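You operate a simulated robot arm through the tools that you are given. There is no shell and no other tool. Be economical: measure what you need, move in short steps, check, and stop when the job is done.

You run a simulated two-armed robot. Do the job below in one go: nothing can be reset, and whatever is moved stays where it is left.

Task
On the washer top, fold the blue tea towel in half.

Only the result counts: the job must be done as asked and must still hold three seconds after the hand-in. Knocking over, shifting, dropping, spilling or breaking anything else fails it. Flat cloth is picked up by pressing the open fingertips on it (5 to 10 N) and closing them slowly along it; thin cloth reads only 2 to 8 mm in the jaws.

Robot
Two 7-joint arms with two-finger parallel grippers on one trunk, on a base that drives. Base frame: it is fixed to the floor where the robot stands at the start and does not move with it; the origin is under the middle of the robot, x ahead of it, y to its left, z up; the surface under the hand at the start is at about z = 0.85. Lengths are in m, angles in rad, forces in N, time in s.
The left shoulder is at the start at [0.07, 0.188, 1.115], the right one opposite. With the tool pointing down near the work surface each hand reaches from about 0.34 to 0.8 m from the robot's upright axis, wherever it stands, measured 20 degrees to its own side. Places, roughly: washer top [0.6, 0, 0.8]. Payload 3.91 kg a hand.
Tool frame (each hand has its own): the origin (TCP) lies between the finger pads and is the grasp point; the fingertips stand 0.03 m ahead of it; z points along the fingers, y is the line along which they close. Largest opening 0.11 m; finger width 0.02, thickness 0.01; the body of the gripper, 0.048 by 0.112 m, starts 0.055 m behind the TCP.
Orientation is that of the tool frame in the base frame, as a unit quaternion [x, y, z, w]. With the fingers straight down and closing along the base's y, the tool's x points along the base's -x, its y along +y and its z along -z.

Tools
- The arms move only by the tool servo_tool. It takes "left_deltas", "right_deltas" or both (then of equal length, played together; a hand with none holds still); each is a list of rows, each a list of 7 numbers: the shift along the tool's x, y, z in m, then the turn, a rotation vector about the tool's x, y, z in rad, then the gripper command, from -1 (shut) to 1 (fully open), values between in proportion. In form: [[x, y, z, wx, wy, wz, hand], ...]. A call has 1 to 12 rows; each row shifts and turns the commanded pose from where the row before left it, along the tool's axes as they then stand. Rows are played at 5 a second. More than 0.05 m and 0.15 rad between two rows, or a gripper value outside its range, and nothing of the call is played. A pose out of reach is approached as far as the arm can. The call stops where the force on the tool passes 40 N (or 10 N more than at its start, if that is more) or the arm is blocked; 0.2 s more then pass. Each finger travels about 0.072 m/s and halts on what it meets, pressing with about 31 N; the grip force reading is that of the motor and also rises with nothing between the fingers. The clock runs only during rows and for 0.2 s after the last one: add rows that do not move to give the fingers time. It gives the time, the measured TCP pose, the force on the tool (base axes), the opening and the grip force at its end, in the units of the frame above (readings bear some noise), with the torque about the TCP (base axes, N m) and any sound that the robot's microphone picked up.
- Cameras (640 x 400 px; columns grow to the right, rows downward): "scene" is now at [0.1306, 0.0017, 1.348]; the picture's right is [0.09, -1.00, -0.00], its down [-0.57, -0.05, -0.82] and it looks along [0.82, 0.07, -0.57] (base axes); focal length 265 px, centre (320, 200). "left" rides on the left gripper at [0.072, -0.017, -0.103] in its tool frame; the picture's right is [0.23, 0.97, 0.00], its down [-0.76, 0.18, -0.62] and it looks along [-0.61, 0.14, 0.78] (tool axes); focal length 222 px, centre (320, 200). "right" rides on the right gripper at [0.072, 0.017, -0.103] in its tool frame; the picture's right is [-0.23, 0.97, 0.00], its down [-0.76, -0.18, -0.62] and it looks along [-0.61, -0.14, 0.78] (tool axes); focal length 222 px, centre (320, 200). There is no depth. A picture from a camera that has moved, and an enlarged one, comes with that camera's place and axes in the base frame and with its lens. The place of the scene camera against the robot may be out by one fixed shift of up to 0.012 m in any direction.
- capture(camera): a new picture of that camera. The clock stands still meanwhile.
- move_column(by): slides the trunk up (or, below 0, down) by that many m; the arms and the scene camera ride with it, the base frame stays. It gives what a move gives, with no picture.
- roll_base(legs): drives the robot by 1 to 6 legs, each [ahead, turn to the left] in m and rad, along the robot's own axes; the way and the turn of a leg run together, so that a leg with both is an arc; at most 1.5 m and 3.142 rad a leg. The arms and the cameras ride along, it lands a little off, and it stops where it bumps. It gives what a move gives.
- head_to(pan, tilt): turns the head with the scene camera to pan (to the left, within 1.501 rad either way) and tilt (down, from -0.506 to 1.204), counted from straight ahead of the robot. It gives what a move gives.
- close_up(camera, box): a new picture of the part [left, top, right, bottom] of that camera's present view, enlarged. The clock stands still meanwhile.
- hand_in(): hands the job in; it is judged then, once.

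Work in short steps. Places have to be worked out from the pictures, the camera data and where the tool is seen: move nearer, look again, correct. Check each grasp and each placing, and mend what went wrong. You have 120 turns and 88 pictures in all, those below and enlarged ones among them. Open the grippers and draw the arms clear of the work before you hand the job in, unless the task says otherwise; then end with one line.

The tools are called after ">>>" by a JSON object that holds its "op" and its "data". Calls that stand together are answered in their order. servo_tool: Moves the arms, as the interface text tells. Its arguments: {"type":"object","properties":{"left_deltas":{"type":"array","items":{"type":"array","items":{"type":"number"}}},"right_deltas":{"type":"array","items":{"type":"array","items":{"type":"number"}}}},"required":[]} The other tools are called the same way: move_column (by) slides the trunk up or down; roll_base (legs) drives the base; head_to (pan, tilt) turns the head that bears the scene camera; capture (camera) takes a picture; close_up (camera, box) takes an enlarged picture of a part of a camera's view; hand_in () hands the job in.

At the start:

```text
clock: 0.0
left_position: [0.6017, 0.2005, 1.07]
left_tool_rot: [0.0, 1.0, 0.001, 0.0]
left_ft_force: [-0.6, 0.6, 0.2]
left_ft_torque: [-0.01, -0.03, 0.0]
left_opening: 0.11
left_grip_force: 0.0
right_position: [0.5427, -0.2953, 1.0268]
right_tool_rot: [0.0, 1.0, 0.001, 0.0]
right_ft_force: [1.1, 0.6, 0.4]
right_ft_torque: [0.04, -0.01, 0.0]
right_opening: 0.11
right_grip_force: 0.0
trunk travel left (down, up): [-0.625, 0.315]
robot x, y, heading: [-0.004, -0.0, 0.004]
head pan, tilt: [0.089, 0.604]
```

scene: 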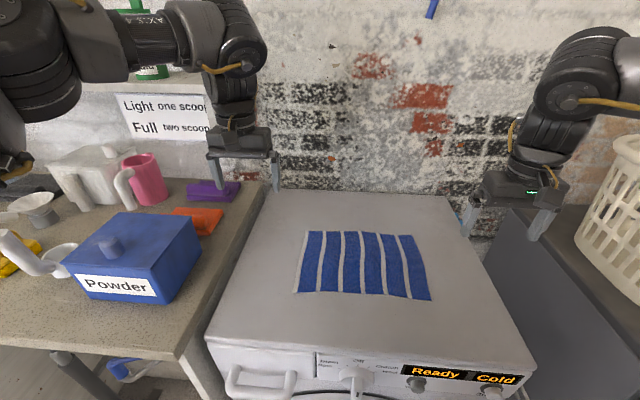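
right: 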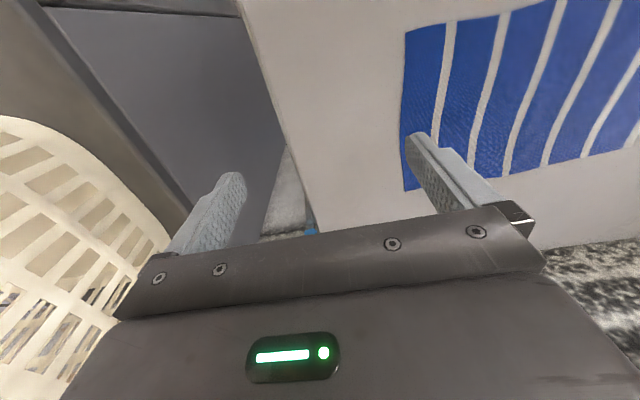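
left: 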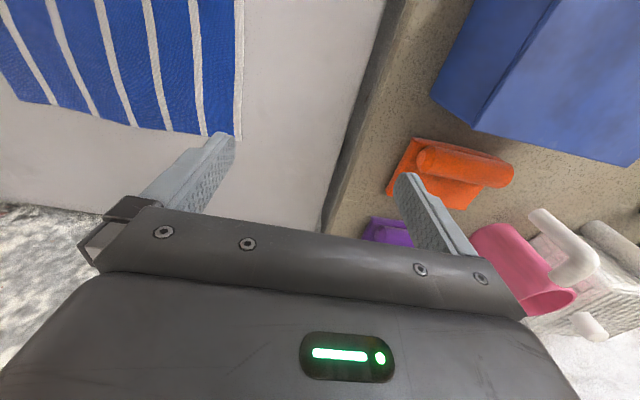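

The pictures put the towel at about x 0.495–0.70, y −0.196 to 0.093, with the stripes running along x. I plan to fold the near edge over onto the far edge with both hands, so I first move both hands above the near corners.

>>> {"op": "servo_tool", "data": {"left_deltas": [[0.019, -0.028, 0.024, 0, 0, 0, -0.3], [0.019, -0.028, 0.024, 0, 0, 0, -0.3], [0.019, -0.028, 0.024, 0, 0, 0, -0.3], [0.019, -0.028, 0.024, 0, 0, 0, -0.3], [0.019, -0.028, 0.024, 0, 0, 0, -0.3], [0, 0, 0, 0, 0, 0, -0.3]], "right_deltas": [[0.0072, 0.0265, 0.0154, 0, 0, 0, -0.3], [0.0072, 0.0265, 0.0154, 0, 0, 0, -0.3], [0.0072, 0.0265, 0.0154, 0, 0, 0, -0.3], [0.0072, 0.0265, 0.0154, 0, 0, 0, -0.3], [0.0072, 0.0265, 0.0154, 0, 0, 0, -0.3], [0, 0, 0, 0, 0, 0, -0.3]]}}

>>> {"op": "capture", "data": {"camera": "left"}}

>>> {"op": "capture", "data": {"camera": "right"}}

>>> {"op": "capture", "data": {"camera": "scene"}}

```text
clock: 1.4
left_position: [0.5206, 0.0728, 0.9595]
left_tool_rot: [0.0, 1.0, 0.0, 0.0]
left_ft_force: [0.6, 0.2, 0.0]
left_ft_torque: [-0.02, 0.02, -0.01]
left_opening: 0.0385
left_grip_force: 0.1
left hand out of reach, approached as far as the arm can: row 5
right_position: [0.5075, -0.1602, 0.95]
right_tool_rot: [0.0, 1.0, 0.0, 0.0]
right_ft_force: [-0.5, -0.3, -0.7]
right_ft_torque: [-0.01, 0.01, 0.01]
right_opening: 0.0385
right_grip_force: 0.0
trunk travel left (down, up): [-0.625, 0.315]
robot x, y, heading: [0.0023, 0.004, -0.001]
head pan, tilt: [0.089, 0.604]
```

```text
84 pictures are left
camera left: at [0.4476, 0.0553, 1.0638], right [-0.23, 0.97, 0.0], down [0.76, 0.18, 0.62], along [0.61, 0.14, -0.78], focal length 222 px, centre (320, 200)
```

left: 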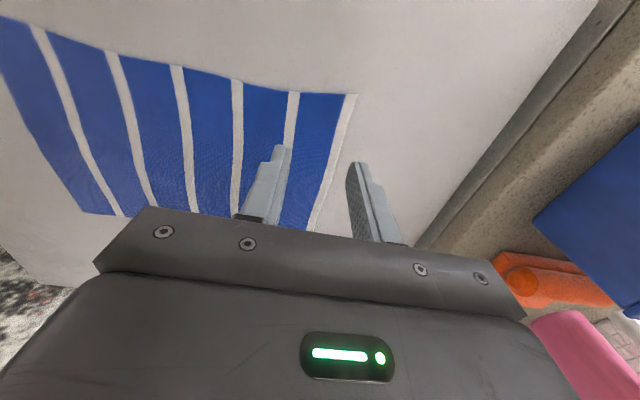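

```text
83 pictures are left
camera right: at [0.4348, -0.1432, 1.0525], right [0.23, 0.97, 0.0], down [0.76, -0.18, 0.62], along [0.61, -0.14, -0.78], focal length 222 px, centre (320, 200)
```

right: 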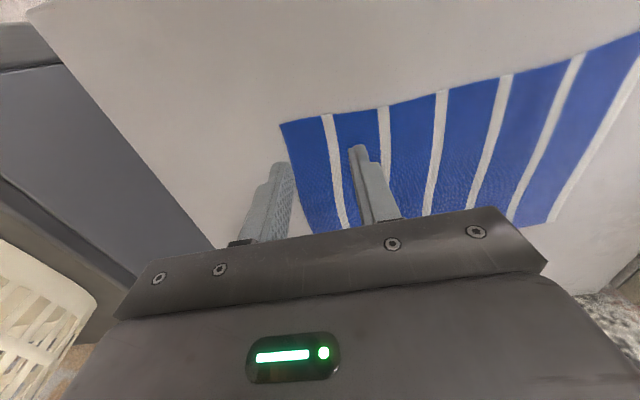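

```text
82 pictures are left
camera scene: at [0.1301, 0.0017, 1.348], right [0.09, -1.0, 0.0], down [-0.57, -0.05, -0.82], along [0.82, 0.07, -0.57], focal length 265 px, centre (320, 200)
```

scene: 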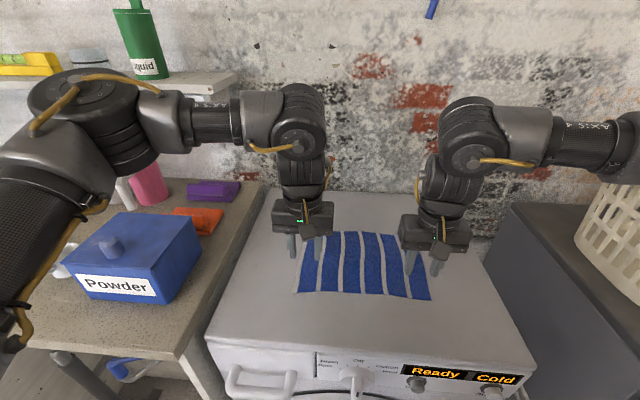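

The left hand stopped at its inner reach limit, so I back the base off 7 cm. That keeps both the near and far edges within reach.

>>> {"op": "roll_base", "data": {"legs": [[-0.07, 0]]}}

```text
clock: 2.4
left_position: [0.4504, 0.0725, 0.9608]
left_tool_rot: [-0.001, 1.0, 0.0, 0.0]
left_ft_force: [0.1, -1.4, 0.7]
left_ft_torque: [0.02, 0.01, -0.01]
left_opening: 0.0385
left_grip_force: 0.1
right_position: [0.4384, -0.1609, 0.9493]
right_tool_rot: [0.0, 1.0, 0.0, 0.0]
right_ft_force: [-0.3, 0.0, -0.2]
right_ft_torque: [0.02, -0.01, 0.0]
right_opening: 0.0385
right_grip_force: 0.0
trunk travel left (down, up): [-0.625, 0.315]
robot x, y, heading: [-0.0663, 0.0015, -0.007]
head pan, tilt: [0.089, 0.604]
```

Both hands are now behind the edge, so I move them over the grasp points, at about 4 cm above the expected contact height.

>>> {"op": "servo_tool", "data": {"left_deltas": [[-0.0265, -0.005, 0.01, 0, 0, 0, -0.3], [-0.0265, -0.005, 0.01, 0, 0, 0, -0.3], [0, 0, 0.02, 0, 0, 0, -0.3], [0, 0, 0, 0, 0, 0, -0.3]], "right_deltas": [[-0.036, 0, 0.01, 0, 0, 0, -0.3], [-0.036, 0, 0.01, 0, 0, 0, -0.3], [0, 0, 0.01, 0, 0, 0, -0.3], [0, 0, 0, 0, 0, 0, -0.3]]}}

>>> {"op": "capture", "data": {"camera": "left"}}

>>> {"op": "capture", "data": {"camera": "right"}}

```text
clock: 3.4
left_position: [0.5047, 0.0612, 0.9198]
left_tool_rot: [0.0, 1.0, 0.0, 0.0]
left_ft_force: [-1.0, 0.9, 0.6]
left_ft_torque: [-0.02, 0.01, 0.0]
left_opening: 0.0384
left_grip_force: 0.0
right_position: [0.5098, -0.1611, 0.9188]
right_tool_rot: [0.0, 1.0, 0.0, 0.0]
right_ft_force: [-0.1, -0.1, 0.2]
right_ft_torque: [0.03, -0.03, 0.01]
right_opening: 0.0383
right_grip_force: 0.0
trunk travel left (down, up): [-0.625, 0.315]
robot x, y, heading: [-0.0699, 0.0023, -0.002]
head pan, tilt: [0.089, 0.604]
```

```text
81 pictures are left
camera left: at [0.4329, 0.0445, 1.0231], right [-0.23, 0.97, 0.0], down [0.76, 0.18, 0.62], along [0.61, 0.14, -0.78], focal length 222 px, centre (320, 200)
```

left: 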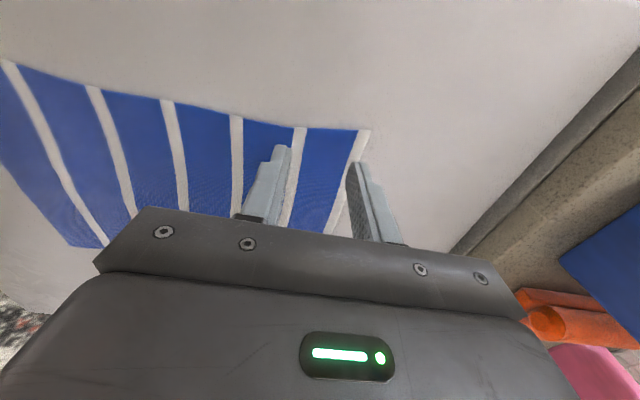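

```text
80 pictures are left
camera right: at [0.4369, -0.1439, 1.0225], right [0.23, 0.97, 0.0], down [0.76, -0.18, 0.62], along [0.61, -0.14, -0.78], focal length 222 px, centre (320, 200)
```

right: 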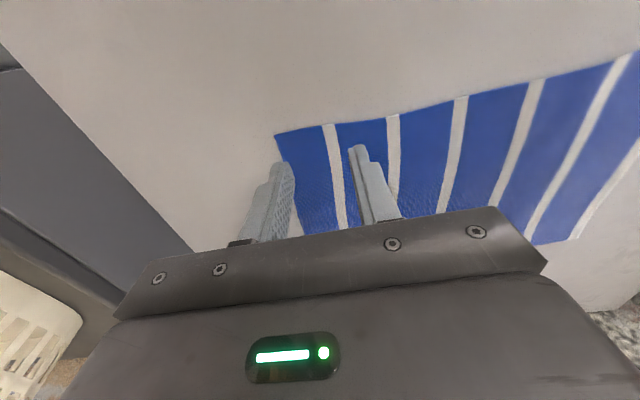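

The two views agree on a surface at z≈0.85 and near corners at (0.490, 0.098) and (0.497, −0.195). I lower the hands to just above the cloth.

>>> {"op": "servo_tool", "data": {"left_deltas": [[0.0, 0, 0.015, 0, 0, 0, -0.3], [0, 0, 0.013, 0, 0, 0, -0.3], [0, 0, 0.005, 0, 0, 0, -0.3], [0, 0, 0.003, 0, 0, 0, -0.3], [0, 0, 0, 0, 0, 0, -0.3]], "right_deltas": [[0.0, 0, 0.015, 0, 0, 0, -0.3], [0, 0, 0.013, 0, 0, 0, -0.3], [0, 0, 0.005, 0, 0, 0, -0.3], [0, 0, 0.003, 0, 0, 0, -0.3], [0, 0, 0, 0, 0, 0, -0.3]]}}

```text
clock: 4.6
left_position: [0.5048, 0.0616, 0.8846]
left_tool_rot: [0.0, 1.0, 0.0, -0.001]
left_ft_force: [0.5, -0.5, 1.0]
left_ft_torque: [-0.01, -0.02, -0.02]
left_opening: 0.0384
left_grip_force: 0.1
right_position: [0.5106, -0.1618, 0.8843]
right_tool_rot: [0.0, 1.0, 0.0, 0.0]
right_ft_force: [-0.2, -0.8, -1.1]
right_ft_torque: [0.0, 0.01, 0.0]
right_opening: 0.0385
right_grip_force: 0.2
trunk travel left (down, up): [-0.625, 0.315]
robot x, y, heading: [-0.0689, -0.0007, 0.004]
head pan, tilt: [0.089, 0.604]
```

There is no contact yet at a TCP height of 0.884, so I go down in 2 mm steps.

>>> {"op": "servo_tool", "data": {"left_deltas": [[0.0, 0, 0.002, 0, 0, 0, -0.3], [0, 0, 0.002, 0, 0, 0, -0.3], [0, 0, 0, 0, 0, 0, -0.3]], "right_deltas": [[0.0, 0, 0.002, 0, 0, 0, -0.3], [0, 0, 0.002, 0, 0, 0, -0.3], [0, 0, 0, 0, 0, 0, -0.3]]}}

```text
clock: 5.4
left_position: [0.5048, 0.0628, 0.8809]
left_tool_rot: [0.0, 1.0, 0.0, 0.001]
left_ft_force: [1.2, -1.5, 5.1]
left_ft_torque: [0.0, -0.01, -0.02]
left_opening: 0.0383
left_grip_force: 0.1
right_position: [0.51, -0.1604, 0.8824]
right_tool_rot: [0.001, 1.0, 0.001, 0.001]
right_ft_force: [3.0, -1.7, 13.3]
right_ft_torque: [-0.11, -0.02, 0.01]
right_opening: 0.0383
right_grip_force: 0.2
trunk travel left (down, up): [-0.625, 0.315]
robot x, y, heading: [-0.0687, -0.0036, 0.002]
head pan, tilt: [0.089, 0.604]
```

Contact: left presses about 5 N, right about 13 N. I balance both towards 8 N and start closing slowly.

>>> {"op": "servo_tool", "data": {"left_deltas": [[0, 0, 0.0005, 0, 0, 0, -0.3], [0, 0, 0, 0, 0, 0, -0.38], [0, 0, 0, 0, 0, 0, -0.46], [0, 0, 0, 0, 0, 0, -0.54], [0, 0, 0, 0, 0, 0, -0.6], [0, 0, 0, 0, 0, 0, -0.6]], "right_deltas": [[0, 0, -0.0008, 0, 0, 0, -0.3], [0, 0, 0, 0, 0, 0, -0.38], [0, 0, 0, 0, 0, 0, -0.46], [0, 0, 0, 0, 0, 0, -0.54], [0, 0, 0, 0, 0, 0, -0.6], [0, 0, 0, 0, 0, 0, -0.6]]}}

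>>> {"op": "capture", "data": {"camera": "left"}}

>>> {"op": "capture", "data": {"camera": "right"}}

```text
clock: 6.8
left_position: [0.503, 0.0624, 0.8809]
left_tool_rot: [-0.001, 1.0, 0.0, 0.002]
left_ft_force: [1.7, -1.3, 18.0]
left_ft_torque: [0.05, -0.01, 0.02]
left_opening: 0.0219
left_grip_force: 0.2
right_position: [0.509, -0.161, 0.8817]
right_tool_rot: [-0.001, 1.0, 0.0, 0.001]
right_ft_force: [-0.3, 2.8, 6.3]
right_ft_torque: [0.03, 0.04, -0.01]
right_opening: 0.0224
right_grip_force: 0.4
trunk travel left (down, up): [-0.625, 0.315]
robot x, y, heading: [-0.0727, -0.0004, 0.0]
head pan, tilt: [0.089, 0.604]
```

```text
79 pictures are left
camera left: at [0.4301, 0.0456, 0.9847], right [-0.23, 0.97, 0.0], down [0.76, 0.18, 0.63], along [0.61, 0.14, -0.78], focal length 222 px, centre (320, 200)
```

left: 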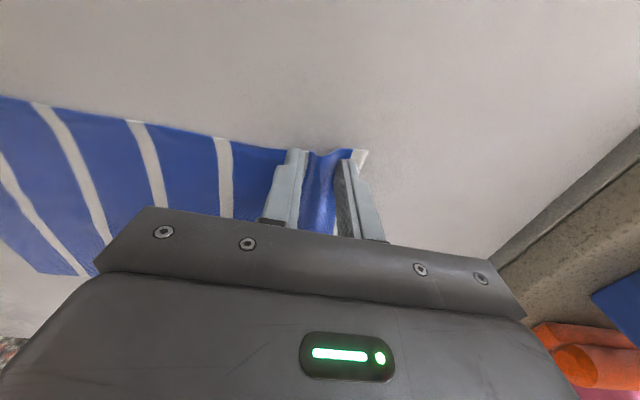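

```text
78 pictures are left
camera right: at [0.4359, -0.1439, 0.984], right [0.23, 0.97, 0.0], down [0.76, -0.18, 0.62], along [0.61, -0.14, -0.78], focal length 222 px, centre (320, 200)
```

right: 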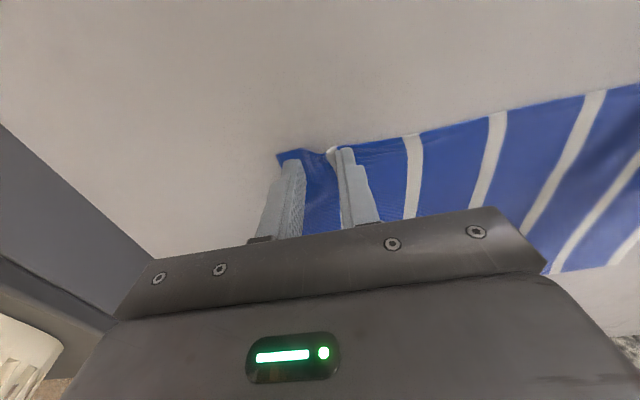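

The cloth is rucking up nicely between the fingers of both hands. I ease the left a little and keep closing slowly to shut.

>>> {"op": "servo_tool", "data": {"left_deltas": [[0, 0, -0.0006, 0, 0, 0, -0.66], [0, 0, 0, 0, 0, 0, -0.73], [0, 0, 0, 0, 0, 0, -0.8], [0, 0, 0, 0, 0, 0, -0.87], [0, 0, 0, 0, 0, 0, -0.94], [0, 0, 0, 0, 0, 0, -1], [0, 0, 0, 0, 0, 0, -1], [0, 0, 0, 0, 0, 0, -1]], "right_deltas": [[0, 0, 0, 0, 0, 0, -0.66], [0, 0, 0, 0, 0, 0, -0.73], [0, 0, 0, 0, 0, 0, -0.8], [0, 0, 0, 0, 0, 0, -0.87], [0, 0, 0, 0, 0, 0, -0.94], [0, 0, 0, 0, 0, 0, -1], [0, 0, 0, 0, 0, 0, -1], [0, 0, 0, 0, 0, 0, -1]]}}

>>> {"op": "capture", "data": {"camera": "left"}}

>>> {"op": "capture", "data": {"camera": "right"}}

```text
clock: 8.6
left_position: [0.5027, 0.0634, 0.882]
left_tool_rot: [0.0, 1.0, 0.0, 0.0]
left_ft_force: [-1.1, -0.8, 17.5]
left_ft_torque: [0.0, 0.04, -0.02]
left_opening: 0.0069
left_grip_force: 30.6
right_position: [0.5089, -0.1614, 0.882]
right_tool_rot: [0.001, 1.0, 0.0, 0.001]
right_ft_force: [-1.1, 2.1, 4.9]
right_ft_torque: [0.07, 0.01, -0.02]
right_opening: 0.0011
right_grip_force: 31.4
trunk travel left (down, up): [-0.625, 0.315]
robot x, y, heading: [-0.072, -0.0038, 0.001]
head pan, tilt: [0.089, 0.604]
```

```text
77 pictures are left
camera left: at [0.4299, 0.0457, 0.9847], right [-0.23, 0.97, 0.0], down [0.76, 0.18, 0.62], along [0.61, 0.14, -0.78], focal length 222 px, centre (320, 200)
```

left: 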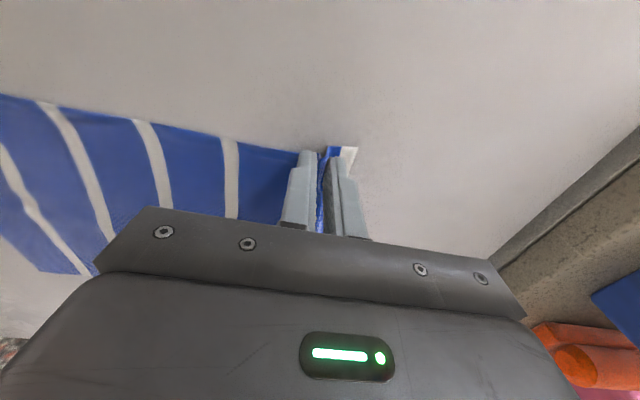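

```text
76 pictures are left
camera right: at [0.4359, -0.1439, 0.9841], right [0.23, 0.97, 0.0], down [0.76, -0.18, 0.63], along [0.61, -0.14, -0.78], focal length 222 px, centre (320, 200)
```

right: 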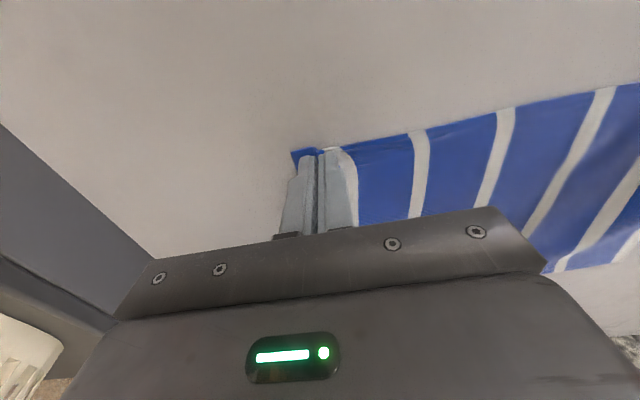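

The left reads 6.9 mm, so it has the cloth. The right reads 1.1 mm and slipped empty at about 5 N, so I lift it slightly, reopen and press down harder.

>>> {"op": "servo_tool", "data": {"right_deltas": [[0, 0, -0.006, 0, 0, 0, -1], [0, 0, -0.002, 0, 0, 0, -0.3], [0, 0, 0, 0, 0, 0, -0.3], [0, 0, 0, 0, 0, 0, -0.3], [0, 0, 0.004, 0, 0, 0, -0.3], [0, 0, 0.0045, 0, 0, 0, -0.3], [0, 0, 0, 0, 0, 0, -0.3]]}}

>>> {"op": "capture", "data": {"camera": "right"}}

```text
clock: 10.2
left_position: [0.5032, 0.0625, 0.8802]
left_tool_rot: [-0.001, 1.0, 0.0, 0.001]
left_ft_force: [-1.7, 1.4, 20.8]
left_ft_torque: [0.11, 0.06, -0.02]
left_opening: 0.0066
left_grip_force: 30.6
right_position: [0.5086, -0.1616, 0.8819]
right_tool_rot: [0.001, 1.0, 0.001, 0.001]
right_ft_force: [0.4, -0.3, 0.5]
right_ft_torque: [0.0, 0.01, 0.03]
right_opening: 0.0387
right_grip_force: 0.0
trunk travel left (down, up): [-0.625, 0.315]
robot x, y, heading: [-0.0664, 0.0007, 0.005]
head pan, tilt: [0.089, 0.604]
```

```text
75 pictures are left
camera right: at [0.4359, -0.1445, 0.9846], right [0.23, 0.97, 0.0], down [0.76, -0.18, 0.63], along [0.61, -0.14, -0.78], focal length 222 px, centre (320, 200)
```

right: 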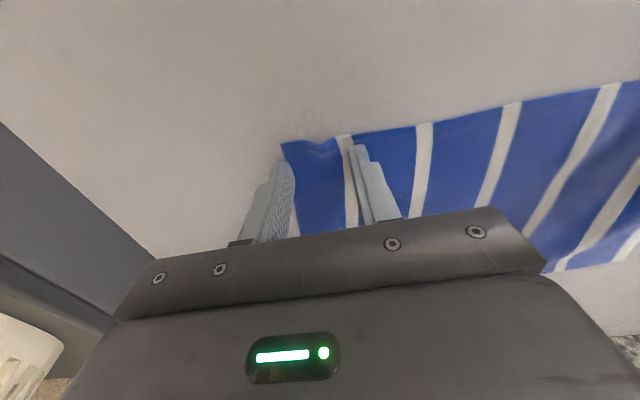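

The near-right corner has moved in to about (0.490, −0.181), so the outer finger is now off the cloth. I shift the right hand 15 mm inward and press again.

>>> {"op": "servo_tool", "data": {"right_deltas": [[0, 0, -0.005, 0, 0, 0, -0.3], [0.003, 0.016, 0, 0, 0, 0, -0.3], [0, 0, 0.005, 0, 0, 0, -0.3], [0, 0, 0.0015, 0, 0, 0, -0.3], [0, 0, 0, 0, 0, 0, -0.3]]}}

>>> {"op": "capture", "data": {"camera": "right"}}

```text
clock: 11.4
left_position: [0.5021, 0.0632, 0.881]
left_tool_rot: [0.0, 1.0, 0.0, 0.001]
left_ft_force: [1.5, -1.0, 11.0]
left_ft_torque: [0.03, -0.03, 0.0]
left_opening: 0.0065
left_grip_force: 30.8
right_position: [0.5053, -0.144, 0.8815]
right_tool_rot: [0.0, 1.0, 0.001, 0.002]
right_ft_force: [-0.8, -0.7, 21.1]
right_ft_torque: [-0.18, 0.12, 0.02]
right_opening: 0.0385
right_grip_force: 0.0
trunk travel left (down, up): [-0.625, 0.315]
robot x, y, heading: [-0.0691, 0.0009, 0.001]
head pan, tilt: [0.089, 0.604]
```

```text
74 pictures are left
camera right: at [0.432, -0.1273, 0.9837], right [0.23, 0.97, 0.0], down [0.76, -0.18, 0.63], along [0.61, -0.14, -0.78], focal length 222 px, centre (320, 200)
```

right: 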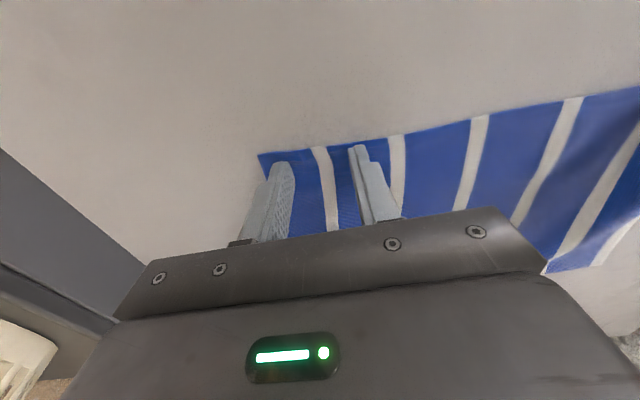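

Now both right fingers are on the cloth, but the press is 21 N. I ease it by about 1 mm and close slowly.

>>> {"op": "servo_tool", "data": {"right_deltas": [[0, 0, -0.0008, 0, 0, 0, -0.3], [0, 0, 0, 0, 0, 0, -0.36], [0, 0, 0, 0, 0, 0, -0.42], [0, 0, 0, 0, 0, 0, -0.48], [0, 0, 0, 0, 0, 0, -0.54], [0, 0, 0, 0, 0, 0, -0.6], [0, 0, 0, 0, 0, 0, -0.6]]}}

```text
clock: 13.0
left_position: [0.5027, 0.0625, 0.8811]
left_tool_rot: [0.0, 1.0, -0.001, 0.001]
left_ft_force: [0.1, -3.2, 4.8]
left_ft_torque: [-0.15, -0.02, -0.01]
left_opening: 0.0068
left_grip_force: 30.7
right_position: [0.5043, -0.1446, 0.8806]
right_tool_rot: [0.0, 1.0, -0.001, 0.002]
right_ft_force: [0.9, 4.0, 26.4]
right_ft_torque: [0.04, 0.09, -0.04]
right_opening: 0.0212
right_grip_force: 0.1
trunk travel left (down, up): [-0.625, 0.315]
robot x, y, heading: [-0.0681, -0.0021, -0.001]
head pan, tilt: [0.089, 0.604]
```

The right still presses 26 N, so I ease it a bit more while finishing the close.

>>> {"op": "servo_tool", "data": {"right_deltas": [[0, 0, -0.0008, 0, 0, 0, -0.65], [0, 0, 0, 0, 0, 0, -0.71], [0, 0, 0, 0, 0, 0, -0.77], [0, 0, 0, 0, 0, 0, -0.83], [0, 0, 0, 0, 0, 0, -0.89], [0, 0, 0, 0, 0, 0, -0.95], [0, 0, 0, 0, 0, 0, -1], [0, 0, 0, 0, 0, 0, -1], [0, 0, 0, 0, 0, 0, -1]]}}

>>> {"op": "capture", "data": {"camera": "right"}}

```text
clock: 15.0
left_position: [0.5022, 0.0634, 0.8813]
left_tool_rot: [0.001, 1.0, 0.0, 0.0]
left_ft_force: [-1.4, -6.3, 9.2]
left_ft_torque: [-0.14, 0.04, 0.0]
left_opening: 0.0066
left_grip_force: 30.7
right_position: [0.5055, -0.1448, 0.8814]
right_tool_rot: [0.001, 1.0, 0.0, 0.002]
right_ft_force: [0.0, 6.6, 13.9]
right_ft_torque: [0.18, 0.04, -0.06]
right_opening: 0.0022
right_grip_force: 31.0
trunk travel left (down, up): [-0.625, 0.315]
robot x, y, heading: [-0.0676, -0.0005, 0.002]
head pan, tilt: [0.089, 0.604]
```

```text
73 pictures are left
camera right: at [0.4315, -0.1275, 0.9839], right [0.23, 0.97, 0.0], down [0.76, -0.18, 0.63], along [0.61, -0.14, -0.78], focal length 222 px, centre (320, 200)
```

right: 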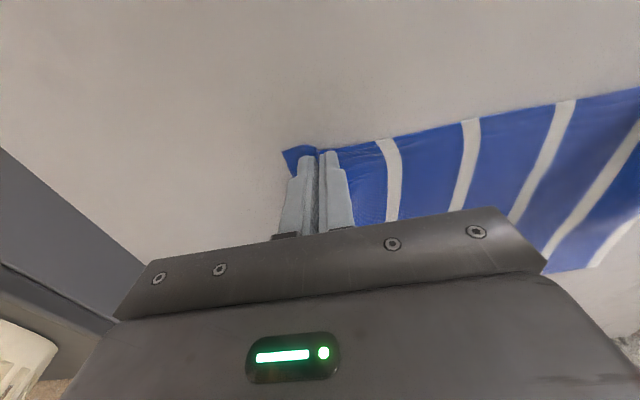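

The right reads 2.2 mm and the cloth is pulling 6 N between the hands, so both seem to hold. I ease the tension inward, lift 3 cm and look.

>>> {"op": "servo_tool", "data": {"left_deltas": [[0, -0.002, -0.005, 0, 0, 0, -1], [0, 0, -0.01, 0, 0, 0, -1], [0, 0, -0.015, 0, 0, 0, -1], [0, 0, 0, 0, 0, 0, -1]], "right_deltas": [[0, 0.002, -0.005, 0, 0, 0, -1], [0, 0, -0.01, 0, 0, 0, -1], [0, 0, -0.015, 0, 0, 0, -1], [0, 0, 0, 0, 0, 0, -1]]}}

>>> {"op": "capture", "data": {"camera": "right"}}

>>> {"op": "capture", "data": {"camera": "left"}}

```text
clock: 16.0
left_position: [0.5073, 0.0609, 0.9097]
left_tool_rot: [-0.001, 1.0, 0.0, -0.001]
left_ft_force: [-0.1, -2.6, -0.4]
left_ft_torque: [-0.08, -0.01, -0.01]
left_opening: 0.0068
left_grip_force: 31.1
right_position: [0.5067, -0.1437, 0.9089]
right_tool_rot: [0.0, 1.0, 0.0, 0.0]
right_ft_force: [-0.9, 2.8, 0.8]
right_ft_torque: [0.08, 0.02, -0.04]
right_opening: 0.0021
right_grip_force: 30.9
trunk travel left (down, up): [-0.625, 0.315]
robot x, y, heading: [-0.0679, 0.0007, 0.0]
head pan, tilt: [0.089, 0.604]
```

```text
72 pictures are left
camera right: at [0.4342, -0.1262, 1.0124], right [0.23, 0.97, 0.0], down [0.76, -0.18, 0.62], along [0.61, -0.14, -0.78], focal length 222 px, centre (320, 200)
```

right: 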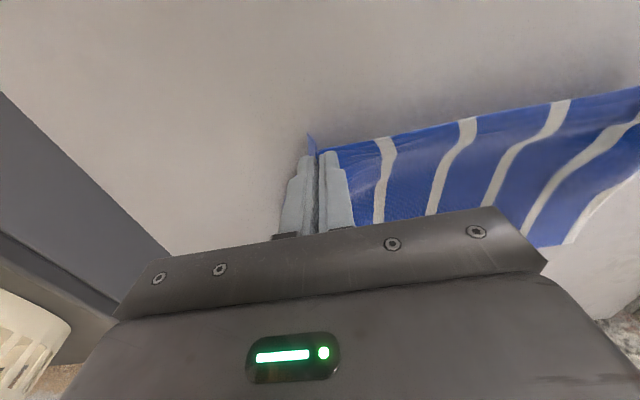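

```text
71 pictures are left
camera left: at [0.4328, 0.0441, 1.0132], right [-0.23, 0.97, 0.0], down [0.76, 0.18, 0.62], along [0.61, 0.14, -0.78], focal length 222 px, centre (320, 200)
```

left: 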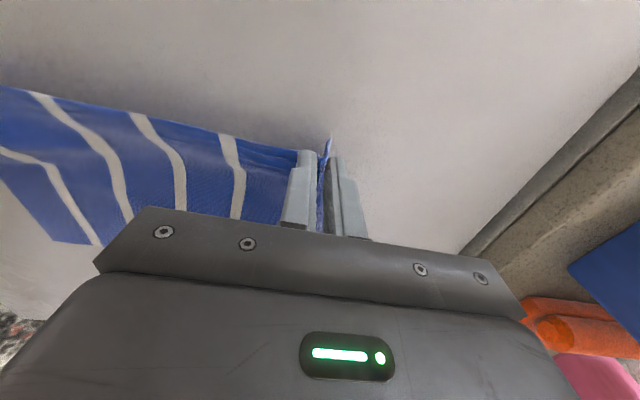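

Both hands hold the edge. I'll lift and carry it over in an arc around the towel's middle (x≈0.597). Driving the base forward will do part of the carry, so the arms keep enough reach to tilt later.

>>> {"op": "servo_tool", "data": {"left_deltas": [[-0.01, 0, -0.015, 0, 0, 0, -1], [-0.015, 0, -0.015, 0, 0, 0, -1], [0, 0, 0, 0, 0, 0, -1]], "right_deltas": [[-0.01, 0, -0.015, 0, 0, 0, -1], [-0.015, 0, -0.015, 0, 0, 0, -1], [0, 0, 0, 0, 0, 0, -1]]}}

>>> {"op": "roll_base", "data": {"legs": [[0.08, 0]]}}

>>> {"op": "capture", "data": {"camera": "scene"}}

>>> {"op": "capture", "data": {"camera": "left"}}

```text
clock: 16.8
left_position: [0.5305, 0.0621, 0.9399]
left_tool_rot: [0.001, 1.0, -0.001, 0.0]
left_ft_force: [1.0, -2.6, 0.1]
left_ft_torque: [-0.06, -0.03, -0.01]
left_opening: 0.0066
left_grip_force: 31.2
right_position: [0.5322, -0.1426, 0.9393]
right_tool_rot: [0.0, 1.0, 0.001, 0.0]
right_ft_force: [0.2, 2.2, -0.9]
right_ft_torque: [0.06, 0.0, -0.01]
right_opening: 0.002
right_grip_force: 31.3
trunk travel left (down, up): [-0.625, 0.315]
robot x, y, heading: [-0.0711, -0.0029, -0.0]
head pan, tilt: [0.089, 0.604]
```

```text
clock: 17.9
left_position: [0.6002, 0.0606, 0.9471]
left_tool_rot: [0.003, 1.0, 0.0, 0.007]
left_ft_force: [-0.3, -2.2, 1.0]
left_ft_torque: [-0.07, -0.04, -0.02]
left_opening: 0.0067
left_grip_force: 31.0
right_position: [0.5993, -0.1432, 0.9474]
right_tool_rot: [0.001, 1.0, 0.001, 0.007]
right_ft_force: [-0.1, 1.5, -0.1]
right_ft_torque: [0.03, -0.06, 0.01]
right_opening: 0.0021
right_grip_force: 31.4
trunk travel left (down, up): [-0.625, 0.315]
robot x, y, heading: [0.0111, 0.0008, -0.003]
head pan, tilt: [0.089, 0.604]
```

```text
70 pictures are left
camera scene: at [0.1289, 0.0016, 1.3494], right [0.09, -1.0, 0.0], down [-0.56, -0.05, -0.83], along [0.82, 0.07, -0.56], focal length 265 px, centre (320, 200)
```

scene: 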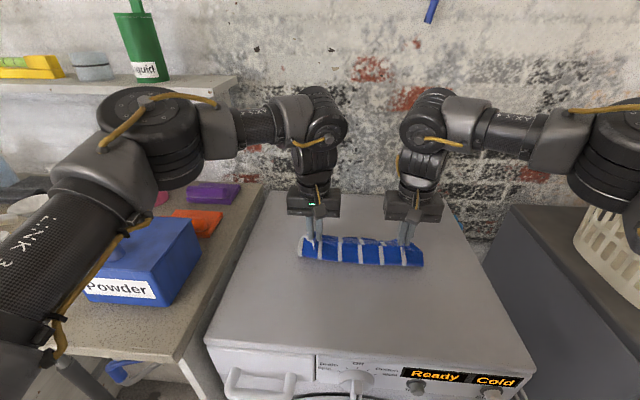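

```text
69 pictures are left
camera left: at [0.5255, 0.0432, 1.0503], right [-0.22, 0.97, 0.0], down [0.75, 0.18, 0.63], along [0.62, 0.14, -0.77], focal length 222 px, centre (320, 200)
```

left: 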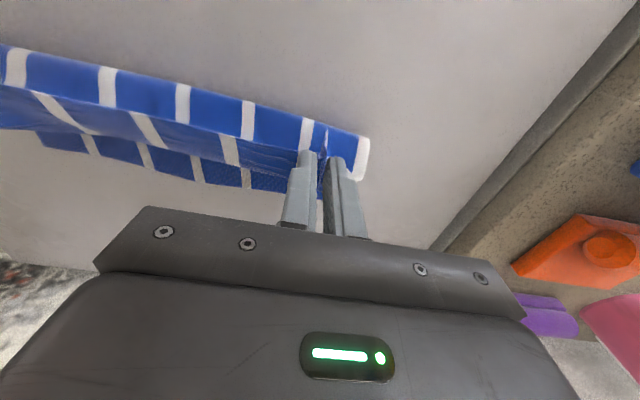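

The near half is up and over cleanly, with the crease forming near the robot side. I carry it on to the far edge while tilting the fingers back by 0.6 rad, so the held edge lies outward.

>>> {"op": "servo_tool", "data": {"left_deltas": [[-0.019, 0, 0, 0, 0.12, 0, -1], [-0.0189, 0, -0.0023, 0, 0.12, 0, -1], [-0.0208, 0, 0.0052, 0, 0.12, 0, -1], [-0.0213, 0, 0.0027, 0, 0.12, 0, -1], [-0.0238, 0, 0.0045, 0, 0.12, 0, -1], [0, 0, 0, 0, 0, 0, -1], [0, 0, 0, 0, 0, 0, -1]], "right_deltas": [[-0.019, 0, 0, 0, 0.12, 0, -1], [-0.0189, 0, -0.0023, 0, 0.12, 0, -1], [-0.0208, 0, 0.0052, 0, 0.12, 0, -1], [-0.0213, 0, 0.0027, 0, 0.12, 0, -1], [-0.0238, 0, 0.0045, 0, 0.12, 0, -1], [0, 0, 0, 0, 0, 0, -1], [0, 0, 0, 0, 0, 0, -1]]}}

>>> {"op": "capture", "data": {"camera": "scene"}}

>>> {"op": "capture", "data": {"camera": "left"}}

>>> {"op": "capture", "data": {"camera": "right"}}

```text
clock: 19.7
left_position: [0.5366, -0.0088, 0.9183]
left_tool_rot: [-0.004, 0.959, -0.005, -0.282]
left_ft_force: [0.3, -0.6, -0.5]
left_ft_torque: [0.04, 0.04, 0.02]
left_opening: 0.0065
left_grip_force: 31.3
left hand out of reach, approached as far as the arm can: row 2, 3, 4, 5
right_position: [0.5802, -0.1339, 0.925]
right_tool_rot: [0.045, 0.97, 0.012, -0.24]
right_ft_force: [-0.1, -1.2, -0.7]
right_ft_torque: [0.01, 0.0, -0.01]
right_opening: 0.0019
right_grip_force: 30.9
right hand out of reach, approached as far as the arm can: row 2, 3, 4, 5
trunk travel left (down, up): [-0.625, 0.315]
robot x, y, heading: [0.0086, -0.0011, 0.001]
head pan, tilt: [0.089, 0.604]
stopped in row 7 (right hand): the arm was blocked; the commanded pose is now the measured one
```

```text
68 pictures are left
camera scene: at [0.1397, 0.0009, 1.348], right [0.09, -1.0, 0.0], down [-0.57, -0.05, -0.82], along [0.82, 0.07, -0.57], focal length 265 px, centre (320, 200)
```

scene: 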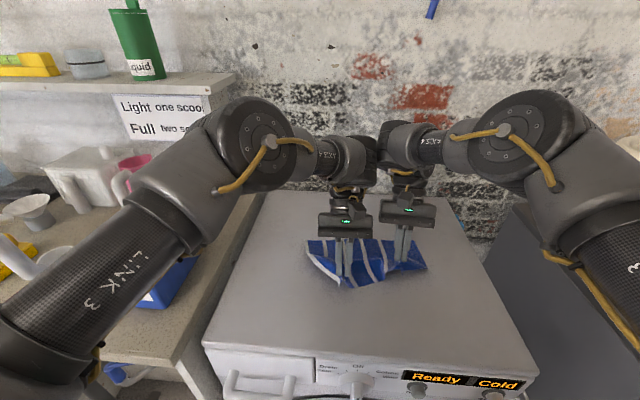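

```text
67 pictures are left
camera left: at [0.5315, -0.0247, 1.0441], right [-0.2, 0.97, 0.11], down [0.98, 0.19, 0.11], along [0.08, 0.13, -0.99], focal length 222 px, centre (320, 200)
```

left: 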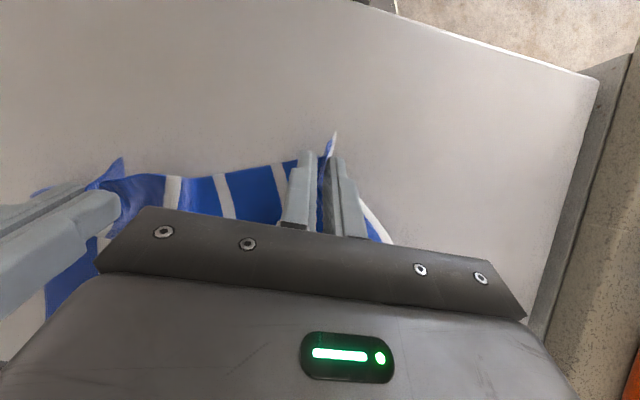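

```text
66 pictures are left
camera right: at [0.566, -0.1163, 1.0501], right [0.29, 0.95, -0.1], down [0.94, -0.27, 0.2], along [0.16, -0.16, -0.97], focal length 222 px, centre (320, 200)
```

right: 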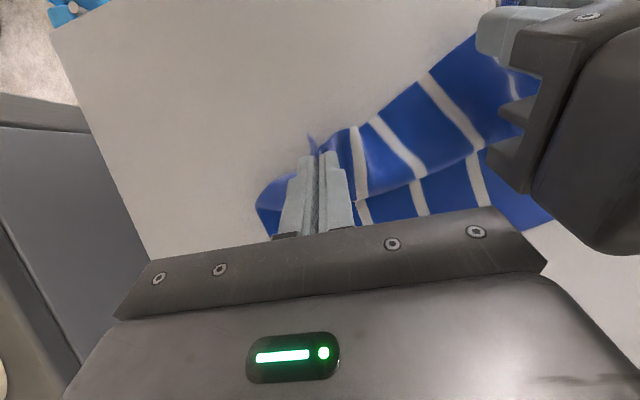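

The backward tilt is out of the arms' reach and the hands wandered inward, though both still hold the cloth. I undo the tilt and return both hands, fingers down, to above the middle line.

>>> {"op": "servo_tool", "data": {"left_deltas": [[-0.0075, 0.0134, -0.0119, 0, -0.114, 0, -1], [-0.0088, 0.0134, -0.011, 0, -0.114, 0, -1], [-0.01, 0.0134, -0.01, 0, -0.114, 0, -1], [-0.011, 0.0134, -0.0087, 0, -0.114, 0, -1], [-0.0119, 0.0134, -0.0074, 0, -0.114, 0, -1], [0, 0, 0, 0, 0, 0, -1], [0, 0, 0, 0, 0, 0, -1]], "right_deltas": [[-0.0012, -0.002, -0.0063, 0.005, -0.097, -0.018, -1], [-0.0018, -0.002, -0.0061, 0.005, -0.097, -0.018, -1], [-0.0024, -0.002, -0.006, 0.005, -0.097, -0.018, -1], [-0.0029, -0.002, -0.0057, 0.005, -0.097, -0.018, -1], [-0.0035, -0.002, -0.0054, 0.005, -0.097, -0.018, -1], [0, 0, 0, 0, 0, 0, -1], [0, 0, 0, 0, 0, 0, -1]]}}

>>> {"op": "capture", "data": {"camera": "scene"}}

>>> {"op": "capture", "data": {"camera": "left"}}

>>> {"op": "capture", "data": {"camera": "right"}}

```text
clock: 21.3
left_position: [0.5996, 0.0603, 0.9485]
left_tool_rot: [-0.006, 1.0, -0.005, -0.002]
left_ft_force: [0.8, -2.4, 0.3]
left_ft_torque: [-0.09, 0.0, 0.02]
left_opening: 0.0064
left_grip_force: 31.2
right_position: [0.5996, -0.1456, 0.9502]
right_tool_rot: [-0.002, 1.0, -0.001, 0.001]
right_ft_force: [-0.4, 1.8, 0.1]
right_ft_torque: [0.09, 0.03, -0.06]
right_opening: 0.0021
right_grip_force: 30.8
trunk travel left (down, up): [-0.625, 0.315]
robot x, y, heading: [0.0095, -0.0015, -0.004]
head pan, tilt: [0.089, 0.604]
```

```text
65 pictures are left
camera scene: at [0.1399, 0.0015, 1.348], right [0.09, -1.0, 0.0], down [-0.57, -0.05, -0.82], along [0.82, 0.07, -0.57], focal length 265 px, centre (320, 200)
```

scene: 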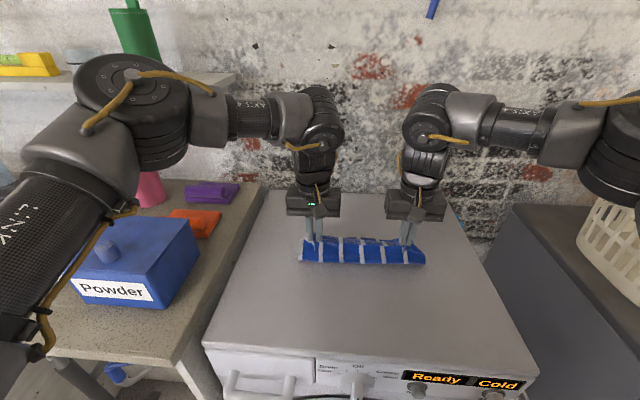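

```text
64 pictures are left
camera left: at [0.5264, 0.0424, 1.0519], right [-0.24, 0.97, -0.01], down [0.76, 0.19, 0.62], along [0.6, 0.14, -0.79], focal length 222 px, centre (320, 200)
```

left: 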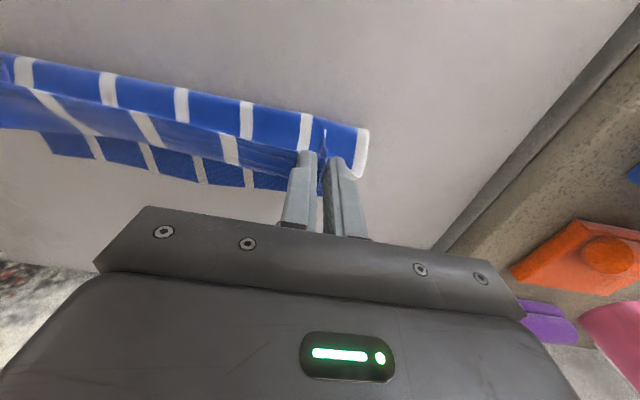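

```text
63 pictures are left
camera right: at [0.5267, -0.1274, 1.0534], right [0.22, 0.97, 0.0], down [0.76, -0.17, 0.62], along [0.61, -0.14, -0.78], focal length 222 px, centre (320, 200)
```

right: 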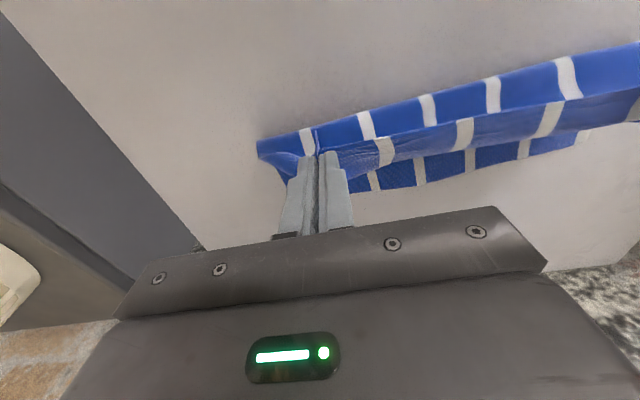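

Fully recovered: both grips hold and the cloth hangs as before. I now carry it to the far edge without tilt, staying a couple of cm above the surface.

>>> {"op": "servo_tool", "data": {"left_deltas": [[-0.0225, 0, 0, 0, 0, 0, -1], [-0.0225, 0, 0.01, 0, 0, 0, -1], [-0.0225, 0, 0.015, 0, 0, 0, -1], [-0.02, 0, 0.018, 0, 0, 0, -1], [0, 0, 0, 0, 0, 0, -1]], "right_deltas": [[-0.0225, 0, 0, 0, 0, 0, -1], [-0.0225, 0, 0.01, 0, 0, 0, -1], [-0.0225, 0, 0.015, 0, 0, 0, -1], [-0.02, 0, 0.018, 0, 0, 0, -1], [0, 0, 0, 0, 0, 0, -1]]}}

>>> {"op": "capture", "data": {"camera": "scene"}}

>>> {"op": "capture", "data": {"camera": "left"}}

>>> {"op": "capture", "data": {"camera": "right"}}

```text
clock: 22.5
left_position: [0.6885, 0.0605, 0.9051]
left_tool_rot: [-0.004, 1.0, -0.004, -0.002]
left_ft_force: [-1.1, -3.6, 0.7]
left_ft_torque: [-0.12, 0.0, 0.01]
left_opening: 0.0068
left_grip_force: 31.5
right_position: [0.6878, -0.1456, 0.9093]
right_tool_rot: [-0.003, 1.0, 0.0, 0.002]
right_ft_force: [-0.1, 3.0, 0.2]
right_ft_torque: [0.14, -0.02, -0.06]
right_opening: 0.0021
right_grip_force: 30.8
trunk travel left (down, up): [-0.625, 0.315]
robot x, y, heading: [0.0087, -0.0038, 0.003]
head pan, tilt: [0.089, 0.604]
```

```text
62 pictures are left
camera scene: at [0.1386, 0.0011, 1.3482], right [0.09, -1.0, 0.0], down [-0.57, -0.05, -0.82], along [0.82, 0.07, -0.57], focal length 265 px, centre (320, 200)
```

scene: 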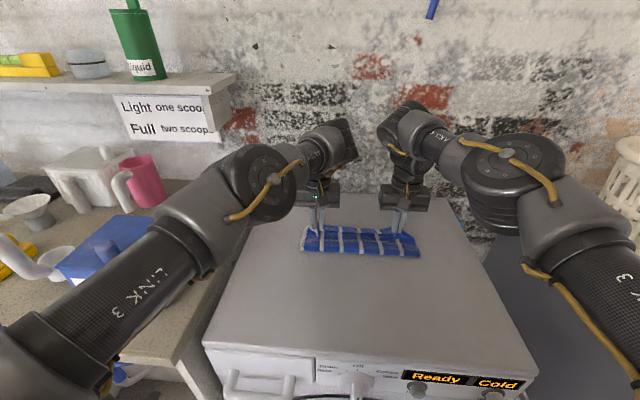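

```text
61 pictures are left
camera left: at [0.6158, 0.0438, 1.0095], right [-0.24, 0.97, -0.01], down [0.76, 0.19, 0.62], along [0.6, 0.14, -0.79], focal length 222 px, centre (320, 200)
```

left: 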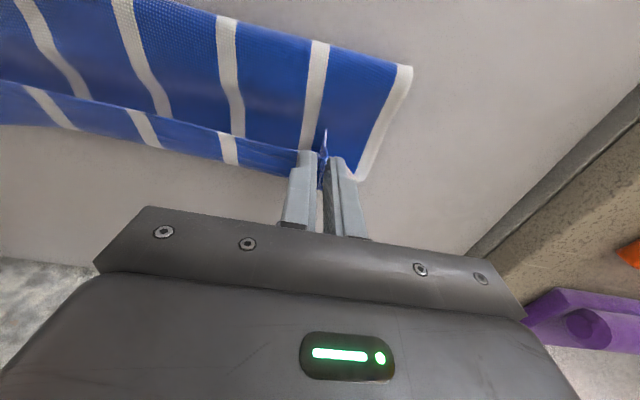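

```text
60 pictures are left
camera right: at [0.614, -0.1288, 1.0121], right [0.22, 0.97, 0.0], down [0.76, -0.17, 0.63], along [0.61, -0.14, -0.78], focal length 222 px, centre (320, 200)
```

right: 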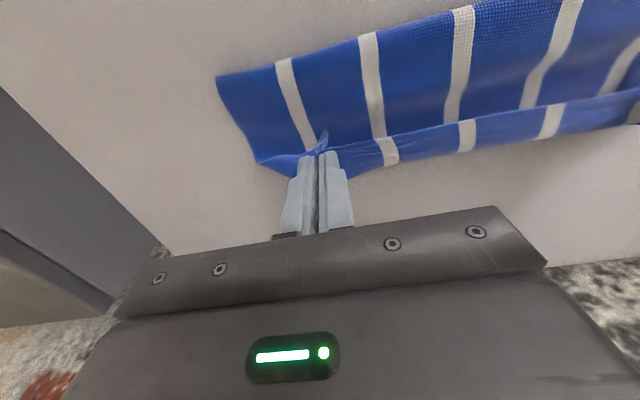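

As feared, without tilt the edge strip is curled back on top, and the crease has been drawn forward to about x=0.62. I go back up to let the crease return to the middle, then lean the flap forward so it can fall outward when released.

>>> {"op": "servo_tool", "data": {"left_deltas": [[0.02, 0, -0.02, 0, 0, 0, -1], [0.03, 0, -0.02, 0, 0, 0, -1], [0.038, 0, -0.005, 0, 0, 0, -1], [0, 0, 0, 0, 0, 0, -1]], "right_deltas": [[0.02, 0, -0.02, 0, 0, 0, -1], [0.03, 0, -0.02, 0, 0, 0, -1], [0.038, 0, -0.001, 0, 0, 0, -1], [0, 0, 0, 0, 0, 0, -1]]}}

>>> {"op": "capture", "data": {"camera": "left"}}

>>> {"op": "capture", "data": {"camera": "right"}}

```text
clock: 23.5
left_position: [0.5993, 0.0596, 0.9466]
left_tool_rot: [-0.005, 1.0, -0.005, -0.001]
left_ft_force: [0.7, -1.5, 0.3]
left_ft_torque: [-0.08, 0.03, 0.04]
left_opening: 0.0066
left_grip_force: 31.2
right_position: [0.601, -0.1455, 0.948]
right_tool_rot: [-0.002, 1.0, -0.001, 0.001]
right_ft_force: [0.6, 1.8, 1.0]
right_ft_torque: [0.04, 0.02, -0.02]
right_opening: 0.0019
right_grip_force: 31.5
trunk travel left (down, up): [-0.625, 0.315]
robot x, y, heading: [0.0102, -0.0023, -0.003]
head pan, tilt: [0.089, 0.604]
```

```text
59 pictures are left
camera left: at [0.5273, 0.042, 1.0498], right [-0.24, 0.97, -0.01], down [0.76, 0.19, 0.62], along [0.6, 0.14, -0.79], focal length 222 px, centre (320, 200)
```

left: 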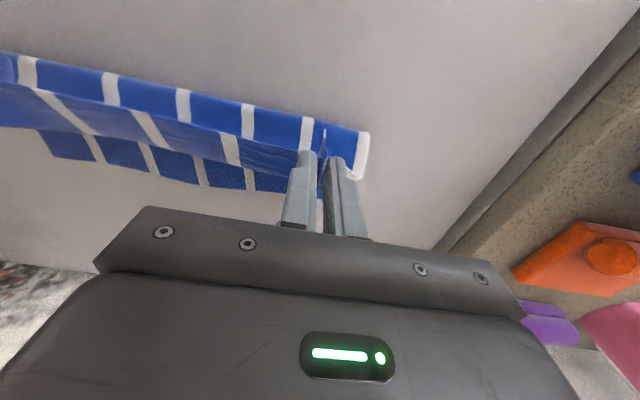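

```text
58 pictures are left
camera right: at [0.5279, -0.1274, 1.0501], right [0.22, 0.97, 0.0], down [0.76, -0.17, 0.62], along [0.61, -0.14, -0.78], focal length 222 px, centre (320, 200)
```

right: 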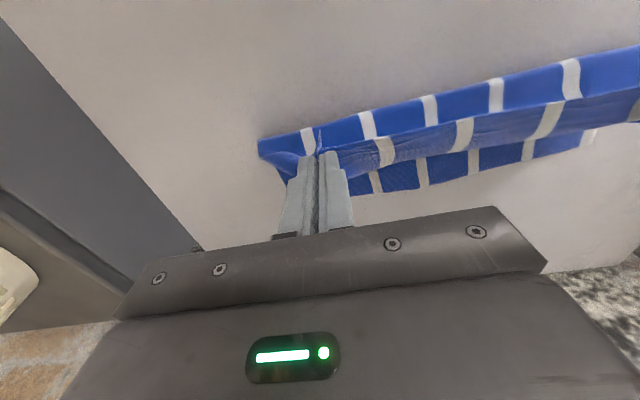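

The crease is back at about x=0.59 and the far edge is still near 0.695. I lean the flap forward about 45° and check before releasing.

>>> {"op": "servo_tool", "data": {"left_deltas": [[-0.0275, 0, 0, 0, 0, 0, -1], [-0.0275, 0, 0.004, 0, 0, 0, -1], [0, 0, 0, 0, 0, 0, -1]], "right_deltas": [[-0.0275, 0, 0, 0, 0, 0, -1], [-0.0275, 0, 0.004, 0, 0, 0, -1], [0, 0, 0, 0, 0, 0, -1]]}}

>>> {"op": "capture", "data": {"camera": "left"}}

>>> {"op": "close_up", "data": {"camera": "scene", "box": [260, 160, 460, 285]}}

```text
clock: 24.3
left_position: [0.6522, 0.0596, 0.9444]
left_tool_rot: [-0.004, 1.0, -0.004, -0.001]
left_ft_force: [-0.1, -0.7, -0.9]
left_ft_torque: [-0.09, 0.0, 0.04]
left_opening: 0.0068
left_grip_force: 31.0
right_position: [0.6554, -0.1443, 0.9463]
right_tool_rot: [-0.002, 1.0, 0.0, 0.002]
right_ft_force: [0.0, 2.1, 0.4]
right_ft_torque: [0.04, -0.01, -0.04]
right_opening: 0.0021
right_grip_force: 30.7
trunk travel left (down, up): [-0.625, 0.315]
robot x, y, heading: [0.0075, 0.0021, -0.003]
head pan, tilt: [0.089, 0.604]
```

```text
57 pictures are left
camera left: at [0.5792, 0.043, 1.0489], right [-0.24, 0.97, -0.01], down [0.76, 0.19, 0.62], along [0.6, 0.14, -0.78], focal length 222 px, centre (320, 200)
```

left: 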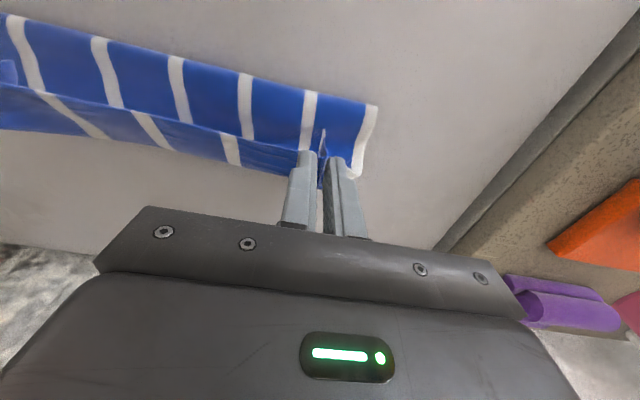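

```text
3.20 times, centred on (360, 222) of scene
camera zoom: at [0.1384, 0.0016, 1.3482], right [0.09, -1.0, 0.0], down [-0.57, -0.05, -0.82], along [0.82, 0.07, -0.57], focal length 848 px, centre (192, 128)
```

zoom: 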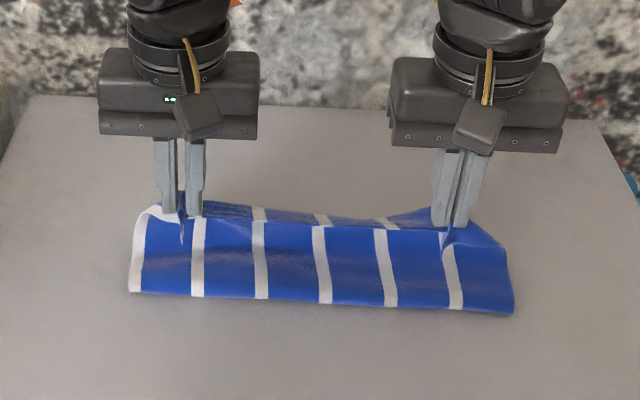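

The flap leans forward with its edge free between the hands. I release now with the hands held still, letting it fall forward.

>>> {"op": "servo_tool", "data": {"left_deltas": [[0, 0, 0, 0, 0, 0, -0.4], [0, 0, 0, 0, 0, 0, -0.2], [0, 0, 0, 0, 0, 0, -0.2], [0, 0, 0, 0, 0, 0, -0.2]], "right_deltas": [[0, 0, 0, 0, 0, 0, -0.4], [0, 0, 0, 0, 0, 0, -0.2], [0, 0, 0, 0, 0, 0, -0.2], [0, 0, 0, 0, 0, 0, -0.2]]}}

>>> {"op": "capture", "data": {"camera": "left"}}

>>> {"op": "close_up", "data": {"camera": "scene", "box": [260, 160, 460, 285]}}

```text
clock: 25.3
left_position: [0.6525, 0.0598, 0.9451]
left_tool_rot: [-0.006, 1.0, -0.005, -0.001]
left_ft_force: [-0.2, -0.2, -0.4]
left_ft_torque: [0.01, 0.02, 0.05]
left_opening: 0.0439
left_grip_force: 0.0
right_position: [0.6552, -0.1444, 0.9453]
right_tool_rot: [-0.001, 1.0, 0.0, 0.001]
right_ft_force: [0.7, -0.5, -0.2]
right_ft_torque: [0.0, -0.01, 0.02]
right_opening: 0.0439
right_grip_force: 0.1
trunk travel left (down, up): [-0.625, 0.315]
robot x, y, heading: [0.0125, 0.0014, -0.0]
head pan, tilt: [0.089, 0.604]
```

```text
55 pictures are left
camera left: at [0.5802, 0.0431, 1.0482], right [-0.24, 0.97, -0.01], down [0.76, 0.19, 0.62], along [0.6, 0.14, -0.79], focal length 222 px, centre (320, 200)
```

left: 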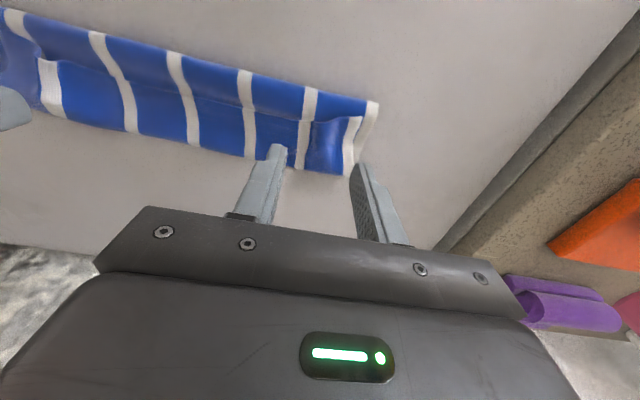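

```text
3.20 times, centred on (360, 222) of scene
camera zoom: at [0.1397, 0.0015, 1.348], right [0.09, -1.0, 0.0], down [-0.57, -0.05, -0.82], along [0.82, 0.07, -0.57], focal length 848 px, centre (192, 128)
```

zoom: 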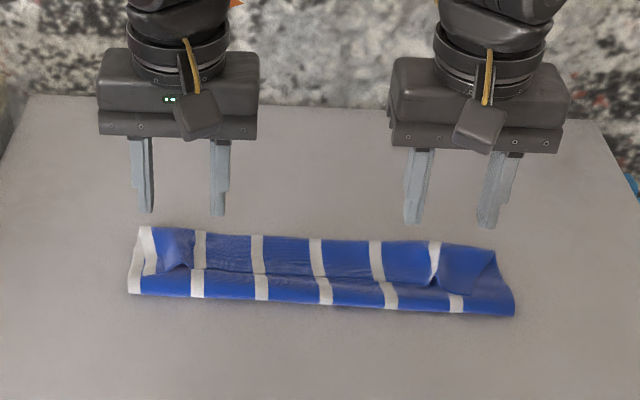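

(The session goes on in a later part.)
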